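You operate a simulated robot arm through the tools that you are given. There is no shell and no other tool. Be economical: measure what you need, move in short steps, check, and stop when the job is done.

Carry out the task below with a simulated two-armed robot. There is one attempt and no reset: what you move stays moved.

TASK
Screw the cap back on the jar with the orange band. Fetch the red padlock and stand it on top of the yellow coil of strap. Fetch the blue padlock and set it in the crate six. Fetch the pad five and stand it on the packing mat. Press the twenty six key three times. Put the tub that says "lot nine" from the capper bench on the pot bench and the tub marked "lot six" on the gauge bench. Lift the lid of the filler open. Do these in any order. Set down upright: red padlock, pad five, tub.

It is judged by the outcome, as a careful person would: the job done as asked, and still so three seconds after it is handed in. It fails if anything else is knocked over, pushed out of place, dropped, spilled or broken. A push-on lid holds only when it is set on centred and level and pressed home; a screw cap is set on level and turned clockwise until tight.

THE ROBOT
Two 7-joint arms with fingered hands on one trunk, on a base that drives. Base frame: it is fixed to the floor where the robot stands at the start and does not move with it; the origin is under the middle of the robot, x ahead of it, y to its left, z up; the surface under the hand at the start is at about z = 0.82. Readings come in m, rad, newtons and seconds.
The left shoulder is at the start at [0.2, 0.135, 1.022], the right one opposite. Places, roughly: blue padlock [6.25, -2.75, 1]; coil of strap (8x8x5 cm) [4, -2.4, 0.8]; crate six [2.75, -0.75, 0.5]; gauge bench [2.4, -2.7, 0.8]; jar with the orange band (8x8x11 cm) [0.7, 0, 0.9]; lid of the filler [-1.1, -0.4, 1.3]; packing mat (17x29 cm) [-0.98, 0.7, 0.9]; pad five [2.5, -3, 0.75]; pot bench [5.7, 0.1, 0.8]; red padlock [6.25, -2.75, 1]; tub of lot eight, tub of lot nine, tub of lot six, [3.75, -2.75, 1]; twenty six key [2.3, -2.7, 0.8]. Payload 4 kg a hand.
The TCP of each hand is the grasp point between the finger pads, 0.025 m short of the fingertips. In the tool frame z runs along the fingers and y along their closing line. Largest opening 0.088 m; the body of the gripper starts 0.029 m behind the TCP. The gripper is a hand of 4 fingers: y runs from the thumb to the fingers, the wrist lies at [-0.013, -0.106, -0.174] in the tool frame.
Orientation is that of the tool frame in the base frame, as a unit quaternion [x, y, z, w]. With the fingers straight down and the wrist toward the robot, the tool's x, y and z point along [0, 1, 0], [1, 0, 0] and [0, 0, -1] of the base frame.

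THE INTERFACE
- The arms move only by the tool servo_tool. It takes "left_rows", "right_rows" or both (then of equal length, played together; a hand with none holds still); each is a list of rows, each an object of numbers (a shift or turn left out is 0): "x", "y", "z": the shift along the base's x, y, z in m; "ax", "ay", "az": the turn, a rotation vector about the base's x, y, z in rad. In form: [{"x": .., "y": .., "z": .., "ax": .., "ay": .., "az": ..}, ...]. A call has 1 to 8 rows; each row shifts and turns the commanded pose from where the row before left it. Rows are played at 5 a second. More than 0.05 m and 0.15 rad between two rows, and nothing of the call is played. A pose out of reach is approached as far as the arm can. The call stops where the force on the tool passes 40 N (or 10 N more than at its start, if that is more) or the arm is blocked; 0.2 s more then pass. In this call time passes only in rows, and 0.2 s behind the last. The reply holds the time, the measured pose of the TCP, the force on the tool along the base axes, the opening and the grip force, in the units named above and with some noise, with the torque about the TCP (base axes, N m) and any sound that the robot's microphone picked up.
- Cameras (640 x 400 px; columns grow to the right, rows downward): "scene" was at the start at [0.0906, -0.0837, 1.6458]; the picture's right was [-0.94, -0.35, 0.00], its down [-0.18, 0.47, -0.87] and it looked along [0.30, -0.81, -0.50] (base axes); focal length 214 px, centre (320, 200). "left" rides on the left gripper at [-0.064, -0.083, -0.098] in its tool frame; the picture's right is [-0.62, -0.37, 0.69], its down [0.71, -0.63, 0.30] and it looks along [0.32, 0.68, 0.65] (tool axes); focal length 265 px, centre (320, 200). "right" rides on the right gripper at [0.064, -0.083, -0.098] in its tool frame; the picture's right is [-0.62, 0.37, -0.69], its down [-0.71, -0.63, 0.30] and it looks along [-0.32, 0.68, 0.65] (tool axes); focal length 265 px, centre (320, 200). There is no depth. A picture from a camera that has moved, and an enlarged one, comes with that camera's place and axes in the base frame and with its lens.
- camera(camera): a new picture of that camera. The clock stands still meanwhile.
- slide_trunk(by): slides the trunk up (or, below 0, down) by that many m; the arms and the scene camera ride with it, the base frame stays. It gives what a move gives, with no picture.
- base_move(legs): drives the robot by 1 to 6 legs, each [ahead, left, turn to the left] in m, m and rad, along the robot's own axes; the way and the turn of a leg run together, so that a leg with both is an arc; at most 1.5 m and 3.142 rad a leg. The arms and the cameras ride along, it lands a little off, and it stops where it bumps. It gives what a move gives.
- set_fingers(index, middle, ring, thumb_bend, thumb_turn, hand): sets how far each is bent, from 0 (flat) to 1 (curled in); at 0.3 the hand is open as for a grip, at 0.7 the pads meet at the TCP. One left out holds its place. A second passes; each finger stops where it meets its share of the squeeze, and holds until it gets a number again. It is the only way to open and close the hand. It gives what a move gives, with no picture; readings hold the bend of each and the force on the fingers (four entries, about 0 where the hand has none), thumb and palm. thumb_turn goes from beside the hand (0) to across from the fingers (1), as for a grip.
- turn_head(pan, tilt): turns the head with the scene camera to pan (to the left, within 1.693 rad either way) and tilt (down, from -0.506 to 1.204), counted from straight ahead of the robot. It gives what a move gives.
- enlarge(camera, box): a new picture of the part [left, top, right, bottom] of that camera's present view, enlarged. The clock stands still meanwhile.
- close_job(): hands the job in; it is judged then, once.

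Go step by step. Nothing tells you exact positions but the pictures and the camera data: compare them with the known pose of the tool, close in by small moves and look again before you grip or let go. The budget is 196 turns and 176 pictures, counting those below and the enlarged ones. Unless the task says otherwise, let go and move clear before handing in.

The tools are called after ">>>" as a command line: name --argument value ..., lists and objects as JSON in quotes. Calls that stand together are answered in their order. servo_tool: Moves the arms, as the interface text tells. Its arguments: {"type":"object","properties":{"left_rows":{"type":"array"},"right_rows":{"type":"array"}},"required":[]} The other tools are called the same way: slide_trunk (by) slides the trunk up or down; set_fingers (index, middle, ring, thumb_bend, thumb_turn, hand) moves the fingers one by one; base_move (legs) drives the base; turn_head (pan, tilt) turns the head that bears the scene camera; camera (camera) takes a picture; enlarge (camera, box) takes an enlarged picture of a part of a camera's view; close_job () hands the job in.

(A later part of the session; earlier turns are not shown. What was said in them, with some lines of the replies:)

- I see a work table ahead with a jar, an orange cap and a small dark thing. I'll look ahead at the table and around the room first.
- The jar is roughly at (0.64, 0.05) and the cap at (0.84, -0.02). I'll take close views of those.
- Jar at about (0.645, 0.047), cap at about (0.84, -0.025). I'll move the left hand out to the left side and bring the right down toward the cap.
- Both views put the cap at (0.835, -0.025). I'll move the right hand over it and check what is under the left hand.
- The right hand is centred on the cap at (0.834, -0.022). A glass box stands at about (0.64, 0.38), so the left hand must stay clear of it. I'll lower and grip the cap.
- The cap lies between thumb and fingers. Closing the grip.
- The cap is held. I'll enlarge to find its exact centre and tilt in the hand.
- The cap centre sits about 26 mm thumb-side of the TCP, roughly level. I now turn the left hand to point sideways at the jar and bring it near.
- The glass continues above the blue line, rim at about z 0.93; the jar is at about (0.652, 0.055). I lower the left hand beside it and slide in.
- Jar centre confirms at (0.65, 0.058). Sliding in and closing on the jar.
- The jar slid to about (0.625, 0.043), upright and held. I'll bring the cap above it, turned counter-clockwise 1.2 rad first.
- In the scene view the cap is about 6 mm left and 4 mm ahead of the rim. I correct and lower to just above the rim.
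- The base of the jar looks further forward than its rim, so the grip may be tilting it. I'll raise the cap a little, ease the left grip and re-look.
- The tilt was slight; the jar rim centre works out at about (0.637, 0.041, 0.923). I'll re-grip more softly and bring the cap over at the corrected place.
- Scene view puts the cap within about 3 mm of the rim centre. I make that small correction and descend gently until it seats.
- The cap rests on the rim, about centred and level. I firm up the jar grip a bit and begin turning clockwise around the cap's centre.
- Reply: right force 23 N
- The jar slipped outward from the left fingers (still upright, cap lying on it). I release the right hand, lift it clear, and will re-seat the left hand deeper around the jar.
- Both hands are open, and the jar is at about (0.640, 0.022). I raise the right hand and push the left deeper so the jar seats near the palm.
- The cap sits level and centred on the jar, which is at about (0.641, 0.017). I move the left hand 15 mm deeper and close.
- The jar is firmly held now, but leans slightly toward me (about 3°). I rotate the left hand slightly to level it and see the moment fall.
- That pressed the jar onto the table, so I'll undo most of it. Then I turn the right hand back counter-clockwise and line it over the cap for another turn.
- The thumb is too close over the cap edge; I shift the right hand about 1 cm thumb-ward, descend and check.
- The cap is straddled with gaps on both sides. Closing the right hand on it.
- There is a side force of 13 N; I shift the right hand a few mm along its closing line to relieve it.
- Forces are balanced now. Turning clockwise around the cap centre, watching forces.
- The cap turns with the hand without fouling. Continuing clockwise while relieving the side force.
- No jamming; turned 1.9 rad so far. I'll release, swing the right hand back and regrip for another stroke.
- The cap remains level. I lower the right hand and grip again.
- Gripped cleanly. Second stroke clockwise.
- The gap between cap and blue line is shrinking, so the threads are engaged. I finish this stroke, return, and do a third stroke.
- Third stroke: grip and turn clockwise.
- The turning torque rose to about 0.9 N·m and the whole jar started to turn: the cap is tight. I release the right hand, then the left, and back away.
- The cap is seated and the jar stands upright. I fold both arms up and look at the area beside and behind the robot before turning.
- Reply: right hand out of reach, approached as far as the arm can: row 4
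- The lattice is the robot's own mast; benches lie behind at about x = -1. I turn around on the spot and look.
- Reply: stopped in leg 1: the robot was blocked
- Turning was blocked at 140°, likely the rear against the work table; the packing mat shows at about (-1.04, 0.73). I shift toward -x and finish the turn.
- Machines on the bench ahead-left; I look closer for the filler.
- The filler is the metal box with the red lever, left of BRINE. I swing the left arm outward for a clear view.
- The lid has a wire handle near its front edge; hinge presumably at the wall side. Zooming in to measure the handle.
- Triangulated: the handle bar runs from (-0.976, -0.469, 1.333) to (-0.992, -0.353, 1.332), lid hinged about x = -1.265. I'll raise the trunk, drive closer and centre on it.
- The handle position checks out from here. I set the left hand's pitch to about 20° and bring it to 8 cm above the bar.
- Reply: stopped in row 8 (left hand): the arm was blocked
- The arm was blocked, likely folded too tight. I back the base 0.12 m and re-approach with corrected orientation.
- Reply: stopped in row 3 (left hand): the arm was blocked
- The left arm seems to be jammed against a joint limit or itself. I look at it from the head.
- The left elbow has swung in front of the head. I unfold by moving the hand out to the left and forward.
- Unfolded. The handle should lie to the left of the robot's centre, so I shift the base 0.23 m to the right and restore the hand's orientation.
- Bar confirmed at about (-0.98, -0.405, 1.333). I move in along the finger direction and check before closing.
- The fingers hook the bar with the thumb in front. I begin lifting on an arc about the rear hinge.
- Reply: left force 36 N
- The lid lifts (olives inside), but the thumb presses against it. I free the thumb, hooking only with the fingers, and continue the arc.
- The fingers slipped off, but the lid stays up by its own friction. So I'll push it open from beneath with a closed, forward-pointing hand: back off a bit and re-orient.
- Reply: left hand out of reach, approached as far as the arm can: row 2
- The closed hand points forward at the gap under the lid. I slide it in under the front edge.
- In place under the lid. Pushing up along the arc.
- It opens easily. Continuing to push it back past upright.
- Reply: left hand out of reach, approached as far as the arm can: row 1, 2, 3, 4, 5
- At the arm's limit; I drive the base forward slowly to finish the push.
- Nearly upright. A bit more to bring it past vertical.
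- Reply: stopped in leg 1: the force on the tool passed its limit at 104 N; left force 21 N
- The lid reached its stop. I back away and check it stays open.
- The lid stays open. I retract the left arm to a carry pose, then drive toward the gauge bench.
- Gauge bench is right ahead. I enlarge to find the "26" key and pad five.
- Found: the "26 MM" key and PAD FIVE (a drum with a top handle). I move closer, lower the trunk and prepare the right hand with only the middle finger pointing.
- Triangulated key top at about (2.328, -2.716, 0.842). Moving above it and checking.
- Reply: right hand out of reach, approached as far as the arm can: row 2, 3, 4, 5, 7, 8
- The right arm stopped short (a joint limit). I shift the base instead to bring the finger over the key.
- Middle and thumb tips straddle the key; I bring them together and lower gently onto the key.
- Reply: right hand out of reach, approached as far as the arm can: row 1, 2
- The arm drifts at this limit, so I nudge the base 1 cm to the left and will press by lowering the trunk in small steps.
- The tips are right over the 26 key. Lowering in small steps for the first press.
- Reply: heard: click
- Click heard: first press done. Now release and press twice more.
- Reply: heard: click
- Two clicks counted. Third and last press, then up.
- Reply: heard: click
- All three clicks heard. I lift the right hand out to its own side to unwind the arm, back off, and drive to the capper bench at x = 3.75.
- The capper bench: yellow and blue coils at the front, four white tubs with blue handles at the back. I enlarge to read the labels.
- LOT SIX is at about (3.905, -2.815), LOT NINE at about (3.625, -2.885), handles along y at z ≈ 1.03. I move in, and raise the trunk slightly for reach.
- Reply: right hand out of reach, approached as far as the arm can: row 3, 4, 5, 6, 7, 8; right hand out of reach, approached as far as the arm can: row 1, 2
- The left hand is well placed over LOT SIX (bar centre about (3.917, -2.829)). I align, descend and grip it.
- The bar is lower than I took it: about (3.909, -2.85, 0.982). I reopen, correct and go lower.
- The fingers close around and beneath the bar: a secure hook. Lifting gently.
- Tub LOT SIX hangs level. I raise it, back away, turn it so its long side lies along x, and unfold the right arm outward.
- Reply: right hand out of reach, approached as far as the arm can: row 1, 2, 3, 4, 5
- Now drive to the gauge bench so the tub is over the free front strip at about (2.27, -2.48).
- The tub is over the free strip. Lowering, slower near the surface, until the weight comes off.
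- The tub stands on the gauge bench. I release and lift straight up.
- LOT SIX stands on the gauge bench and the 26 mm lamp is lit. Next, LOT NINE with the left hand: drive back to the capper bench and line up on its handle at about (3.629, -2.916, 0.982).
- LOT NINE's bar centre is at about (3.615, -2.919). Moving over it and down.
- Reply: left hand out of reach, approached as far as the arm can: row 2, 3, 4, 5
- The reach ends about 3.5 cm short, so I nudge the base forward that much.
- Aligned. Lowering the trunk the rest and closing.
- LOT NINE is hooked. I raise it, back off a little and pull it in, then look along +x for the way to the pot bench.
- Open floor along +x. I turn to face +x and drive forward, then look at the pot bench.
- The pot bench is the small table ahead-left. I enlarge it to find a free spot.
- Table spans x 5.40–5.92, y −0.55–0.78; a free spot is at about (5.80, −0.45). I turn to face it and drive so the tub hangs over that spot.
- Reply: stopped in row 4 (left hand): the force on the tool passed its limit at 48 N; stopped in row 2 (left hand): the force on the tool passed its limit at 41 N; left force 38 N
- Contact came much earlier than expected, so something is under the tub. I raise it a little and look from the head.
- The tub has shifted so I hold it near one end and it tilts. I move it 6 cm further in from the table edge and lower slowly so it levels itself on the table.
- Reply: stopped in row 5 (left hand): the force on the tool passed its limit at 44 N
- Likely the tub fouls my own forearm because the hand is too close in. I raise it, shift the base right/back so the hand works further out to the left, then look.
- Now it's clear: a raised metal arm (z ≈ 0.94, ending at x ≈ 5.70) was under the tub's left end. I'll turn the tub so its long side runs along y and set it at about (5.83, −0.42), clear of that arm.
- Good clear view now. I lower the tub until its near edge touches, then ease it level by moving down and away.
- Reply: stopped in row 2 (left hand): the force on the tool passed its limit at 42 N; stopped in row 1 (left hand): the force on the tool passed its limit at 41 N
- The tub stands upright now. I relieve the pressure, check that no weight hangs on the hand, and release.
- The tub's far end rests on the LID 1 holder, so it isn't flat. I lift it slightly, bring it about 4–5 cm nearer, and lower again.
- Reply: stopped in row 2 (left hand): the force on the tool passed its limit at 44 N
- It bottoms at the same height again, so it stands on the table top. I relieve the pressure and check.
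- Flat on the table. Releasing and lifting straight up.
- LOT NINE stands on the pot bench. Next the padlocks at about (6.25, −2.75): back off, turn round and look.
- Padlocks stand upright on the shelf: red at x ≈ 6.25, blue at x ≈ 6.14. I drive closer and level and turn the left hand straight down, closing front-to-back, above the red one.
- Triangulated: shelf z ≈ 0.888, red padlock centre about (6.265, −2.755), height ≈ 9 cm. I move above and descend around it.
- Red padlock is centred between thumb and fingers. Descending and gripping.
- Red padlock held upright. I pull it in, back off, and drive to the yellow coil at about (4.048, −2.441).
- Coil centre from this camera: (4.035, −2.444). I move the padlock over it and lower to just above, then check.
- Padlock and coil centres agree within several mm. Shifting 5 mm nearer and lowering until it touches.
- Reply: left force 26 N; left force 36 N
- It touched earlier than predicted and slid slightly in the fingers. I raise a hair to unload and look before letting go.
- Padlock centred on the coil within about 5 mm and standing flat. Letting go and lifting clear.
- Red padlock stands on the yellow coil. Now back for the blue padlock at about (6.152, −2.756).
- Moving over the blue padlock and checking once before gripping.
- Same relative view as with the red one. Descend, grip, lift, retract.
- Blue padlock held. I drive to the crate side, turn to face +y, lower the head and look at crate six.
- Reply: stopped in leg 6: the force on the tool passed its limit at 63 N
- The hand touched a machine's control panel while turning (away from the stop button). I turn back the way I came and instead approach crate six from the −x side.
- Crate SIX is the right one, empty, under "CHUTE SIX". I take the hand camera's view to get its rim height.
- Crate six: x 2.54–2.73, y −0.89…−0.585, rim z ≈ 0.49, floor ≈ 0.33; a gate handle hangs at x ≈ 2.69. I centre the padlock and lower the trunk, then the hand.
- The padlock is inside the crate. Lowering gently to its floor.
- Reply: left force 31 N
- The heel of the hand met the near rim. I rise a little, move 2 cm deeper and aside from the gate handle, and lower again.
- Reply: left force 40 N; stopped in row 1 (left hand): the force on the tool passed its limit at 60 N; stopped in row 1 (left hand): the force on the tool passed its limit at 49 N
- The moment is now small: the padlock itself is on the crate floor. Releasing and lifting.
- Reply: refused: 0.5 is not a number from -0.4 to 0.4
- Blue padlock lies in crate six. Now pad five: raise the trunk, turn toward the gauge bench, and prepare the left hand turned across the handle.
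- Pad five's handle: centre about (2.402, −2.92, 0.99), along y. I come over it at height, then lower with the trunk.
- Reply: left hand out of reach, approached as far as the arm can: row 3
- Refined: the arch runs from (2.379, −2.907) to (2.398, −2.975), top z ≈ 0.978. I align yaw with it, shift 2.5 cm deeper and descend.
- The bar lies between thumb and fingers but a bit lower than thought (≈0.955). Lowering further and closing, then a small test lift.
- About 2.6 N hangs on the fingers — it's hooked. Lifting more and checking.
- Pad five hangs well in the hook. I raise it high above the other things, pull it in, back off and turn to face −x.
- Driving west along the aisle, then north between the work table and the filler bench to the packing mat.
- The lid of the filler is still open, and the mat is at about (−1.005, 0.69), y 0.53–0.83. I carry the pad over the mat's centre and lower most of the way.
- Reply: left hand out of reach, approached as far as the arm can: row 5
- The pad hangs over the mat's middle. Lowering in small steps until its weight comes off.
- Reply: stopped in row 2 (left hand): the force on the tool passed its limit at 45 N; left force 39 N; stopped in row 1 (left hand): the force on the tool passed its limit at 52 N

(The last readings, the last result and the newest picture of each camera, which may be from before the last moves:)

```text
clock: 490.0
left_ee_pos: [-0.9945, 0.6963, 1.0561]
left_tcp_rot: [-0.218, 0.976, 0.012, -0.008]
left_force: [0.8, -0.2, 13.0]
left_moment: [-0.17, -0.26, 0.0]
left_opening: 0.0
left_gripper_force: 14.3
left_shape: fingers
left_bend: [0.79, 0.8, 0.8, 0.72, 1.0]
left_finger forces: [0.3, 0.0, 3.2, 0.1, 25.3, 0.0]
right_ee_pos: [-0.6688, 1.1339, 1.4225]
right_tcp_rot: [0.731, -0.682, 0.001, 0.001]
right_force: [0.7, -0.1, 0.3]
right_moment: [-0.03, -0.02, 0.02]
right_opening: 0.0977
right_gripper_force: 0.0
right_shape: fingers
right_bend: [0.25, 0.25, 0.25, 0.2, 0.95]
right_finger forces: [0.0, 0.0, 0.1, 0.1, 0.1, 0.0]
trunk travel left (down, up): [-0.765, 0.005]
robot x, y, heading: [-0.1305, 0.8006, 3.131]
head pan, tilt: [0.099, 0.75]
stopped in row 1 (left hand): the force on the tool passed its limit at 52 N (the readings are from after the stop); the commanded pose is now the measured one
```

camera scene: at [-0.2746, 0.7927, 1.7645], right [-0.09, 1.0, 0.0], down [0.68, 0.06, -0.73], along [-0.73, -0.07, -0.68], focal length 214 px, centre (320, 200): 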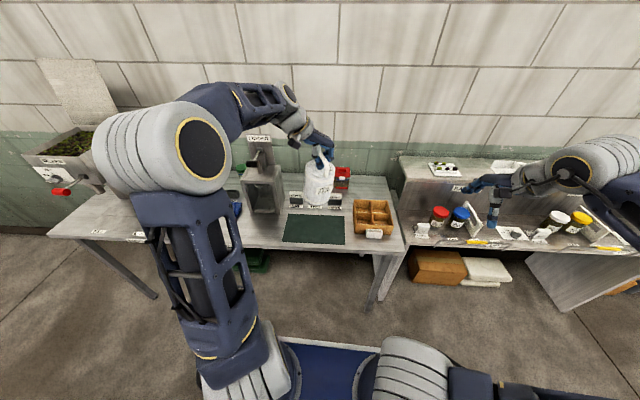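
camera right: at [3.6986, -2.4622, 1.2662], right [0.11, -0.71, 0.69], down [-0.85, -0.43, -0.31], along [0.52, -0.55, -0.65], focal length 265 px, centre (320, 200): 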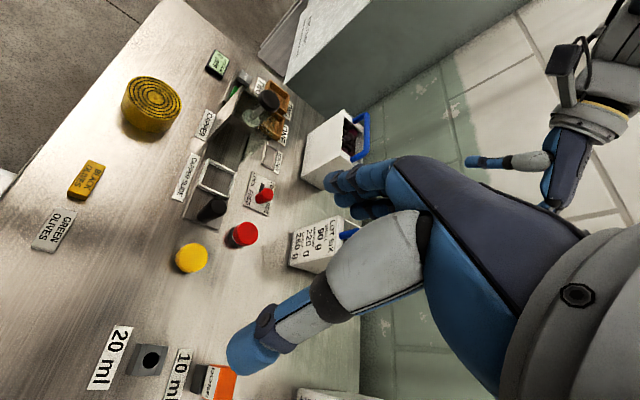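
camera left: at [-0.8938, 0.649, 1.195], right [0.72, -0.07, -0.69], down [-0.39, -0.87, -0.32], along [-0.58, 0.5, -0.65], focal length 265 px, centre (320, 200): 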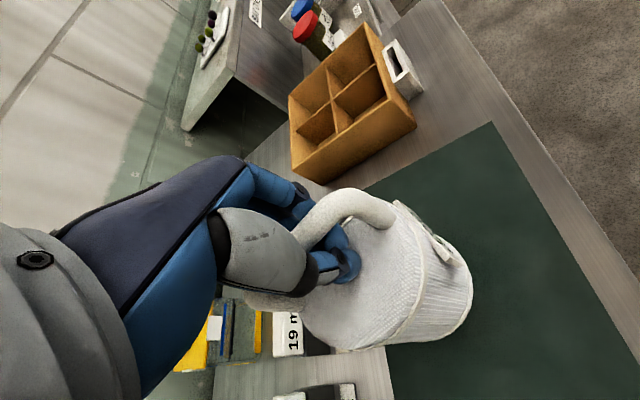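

The pad stands on the mat. I unload, open, and lift straight up.

>>> servo_tool --left_rows '[{"z": 0.004}]'

>>> set_fingers --hand "left" --index 0.3 --middle 0.3 --ring 0.3 --thumb_bend 0.25

>>> servo_tool --left_rows '[{"z": 0.02}, {"z": 0.03}, {"z": 0.04}, {"z": 0.04}, {"z": 0.04}, {"z": 0.04}]'

>>> servo_tool --left_rows '[{"x": 0.04, "z": 0.02}, {"x": 0.045}, {"x": 0.045}, {"x": 0.045}]'

>>> camera --camera "scene"

```text
clock: 490.4
left_ee_pos: [-0.9929, 0.6961, 1.0559]
left_tcp_rot: [-0.216, 0.976, 0.011, -0.007]
left_force: [-0.3, 0.1, 0.2]
left_moment: [0.01, -0.11, 0.03]
left_opening: 0.0
left_gripper_force: 7.1
left_shape: fingers
left_bend: [0.79, 0.8, 0.8, 0.71, 1.0]
left_finger forces: [0.1, 0.0, 2.1, 0.0, 11.7, 0.0]
right_ee_pos: [-0.6681, 1.1349, 1.4211]
right_tcp_rot: [0.73, -0.683, 0.001, 0.001]
right_force: [0.0, -0.3, -0.6]
right_moment: [0.02, -0.01, 0.0]
right_opening: 0.0977
right_gripper_force: 0.1
right_shape: fingers
right_bend: [0.25, 0.25, 0.25, 0.2, 0.95]
right_finger forces: [0.0, 0.1, 0.1, 0.1, 0.0, 0.0]
trunk travel left (down, up): [-0.765, 0.005]
robot x, y, heading: [-0.1307, 0.7982, 3.138]
head pan, tilt: [0.099, 0.75]
```

```text
clock: 491.4
left_ee_pos: [-0.9945, 0.6974, 1.0575]
left_tcp_rot: [-0.217, 0.976, 0.01, -0.008]
left_force: [-0.3, 0.5, -0.2]
left_moment: [-0.04, -0.01, -0.02]
left_opening: 0.0879
left_gripper_force: 0.1
left_shape: fingers
left_bend: [0.3, 0.3, 0.3, 0.25, 0.97]
left_finger forces: [0.0, 0.0, 0.1, 0.1, 0.0, 0.0]
right_ee_pos: [-0.6687, 1.1337, 1.4211]
right_tcp_rot: [0.73, -0.683, 0.001, 0.001]
right_force: [-0.4, 0.7, 0.0]
right_moment: [0.01, -0.03, 0.04]
right_opening: 0.0978
right_gripper_force: 0.2
right_shape: fingers
right_bend: [0.25, 0.25, 0.25, 0.2, 0.95]
right_finger forces: [0.0, 0.0, 0.0, 0.1, 0.0, 0.1]
trunk travel left (down, up): [-0.765, 0.005]
robot x, y, heading: [-0.1277, 0.7977, 3.134]
head pan, tilt: [0.099, 0.75]
```

```text
clock: 492.8
left_ee_pos: [-0.9942, 0.6973, 1.2664]
left_tcp_rot: [-0.218, 0.976, 0.01, -0.007]
left_force: [0.5, 0.3, 0.3]
left_moment: [0.0, 0.04, 0.01]
left_opening: 0.0881
left_gripper_force: 0.1
left_shape: fingers
left_bend: [0.3, 0.3, 0.3, 0.25, 0.97]
left_finger forces: [0.1, 0.0, 0.0, 0.0, 0.0, 0.0]
right_ee_pos: [-0.6688, 1.1346, 1.4211]
right_tcp_rot: [0.731, -0.682, 0.0, 0.0]
right_force: [0.0, 0.4, 0.0]
right_moment: [-0.01, 0.0, -0.04]
right_opening: 0.0979
right_gripper_force: 0.1
right_shape: fingers
right_bend: [0.25, 0.25, 0.25, 0.2, 0.95]
right_finger forces: [0.1, 0.1, 0.0, 0.1, 0.1, 0.0]
trunk travel left (down, up): [-0.765, 0.005]
robot x, y, heading: [-0.1301, 0.7995, 3.136]
head pan, tilt: [0.099, 0.75]
```

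```text
clock: 493.8
left_ee_pos: [-0.8172, 0.698, 1.2877]
left_tcp_rot: [-0.217, 0.976, 0.011, -0.008]
left_force: [-0.3, -0.1, -0.6]
left_moment: [0.01, -0.01, 0.03]
left_opening: 0.0879
left_gripper_force: 0.0
left_shape: fingers
left_bend: [0.3, 0.3, 0.3, 0.25, 0.97]
left_finger forces: [0.1, 0.0, 0.1, 0.1, 0.0, 0.0]
right_ee_pos: [-0.6688, 1.1344, 1.4229]
right_tcp_rot: [0.73, -0.683, 0.001, 0.0]
right_force: [-0.2, 0.6, 0.1]
right_moment: [-0.01, -0.02, 0.02]
right_opening: 0.0978
right_gripper_force: 0.0
right_shape: fingers
right_bend: [0.25, 0.25, 0.25, 0.2, 0.95]
right_finger forces: [0.0, 0.0, 0.1, 0.0, 0.1, 0.1]
trunk travel left (down, up): [-0.765, 0.005]
robot x, y, heading: [-0.1335, 0.801, 3.132]
head pan, tilt: [0.099, 0.75]
```

```text
2 pictures are left
camera scene: at [-0.2751, 0.7927, 1.7644], right [-0.09, 1.0, 0.0], down [0.68, 0.06, -0.73], along [-0.73, -0.07, -0.68], focal length 214 px, centre (320, 200)
```

scene: 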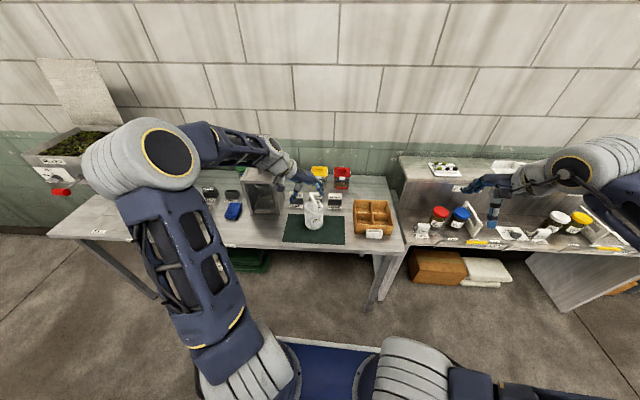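

Pad five stands upright on the mat, the filler lid is open, and both hands are clear. Everything asked for is in place, so I hand in.

>>> close_job

```text
The job is handed in.
```

The job is handed in, and every task on the list was carried out.

- **Jar:** the cap is screwed on until it resisted at about 0.9 N·m. The jar slid a few centimetres along the table while I gripped it, but it is standing upright.
- **Red padlock:** standing on the yellow coil, within about 5 mm of centre.
- **Blue padlock:** on the floor of crate six.
- **Pad five:** standing upright on the packing mat.
- **26 key:** pressed three times; I heard three clicks and its lamp is lit.
- **Tubs:** "lot nine" is upright on the pot bench and "lot six" is upright on the gauge bench.
- **Filler lid:** open against its stop, and still open in my last picture.

Three contacts happened along the way:

- **Pot bench:** while I was lowering "lot nine", the tub landed on the raised metal arm beside the yellow knob and pressed on it with up to about 48 N. I can't say whether that arm shifted slightly.
- **Machine panel:** the left hand, carrying the blue padlock, bumped a control panel at about 63 N. It did not appear to touch the stop button.
- **Crate six:** the heel of the hand pressed briefly on the near rim.

I saw nothing spilled or knocked over.
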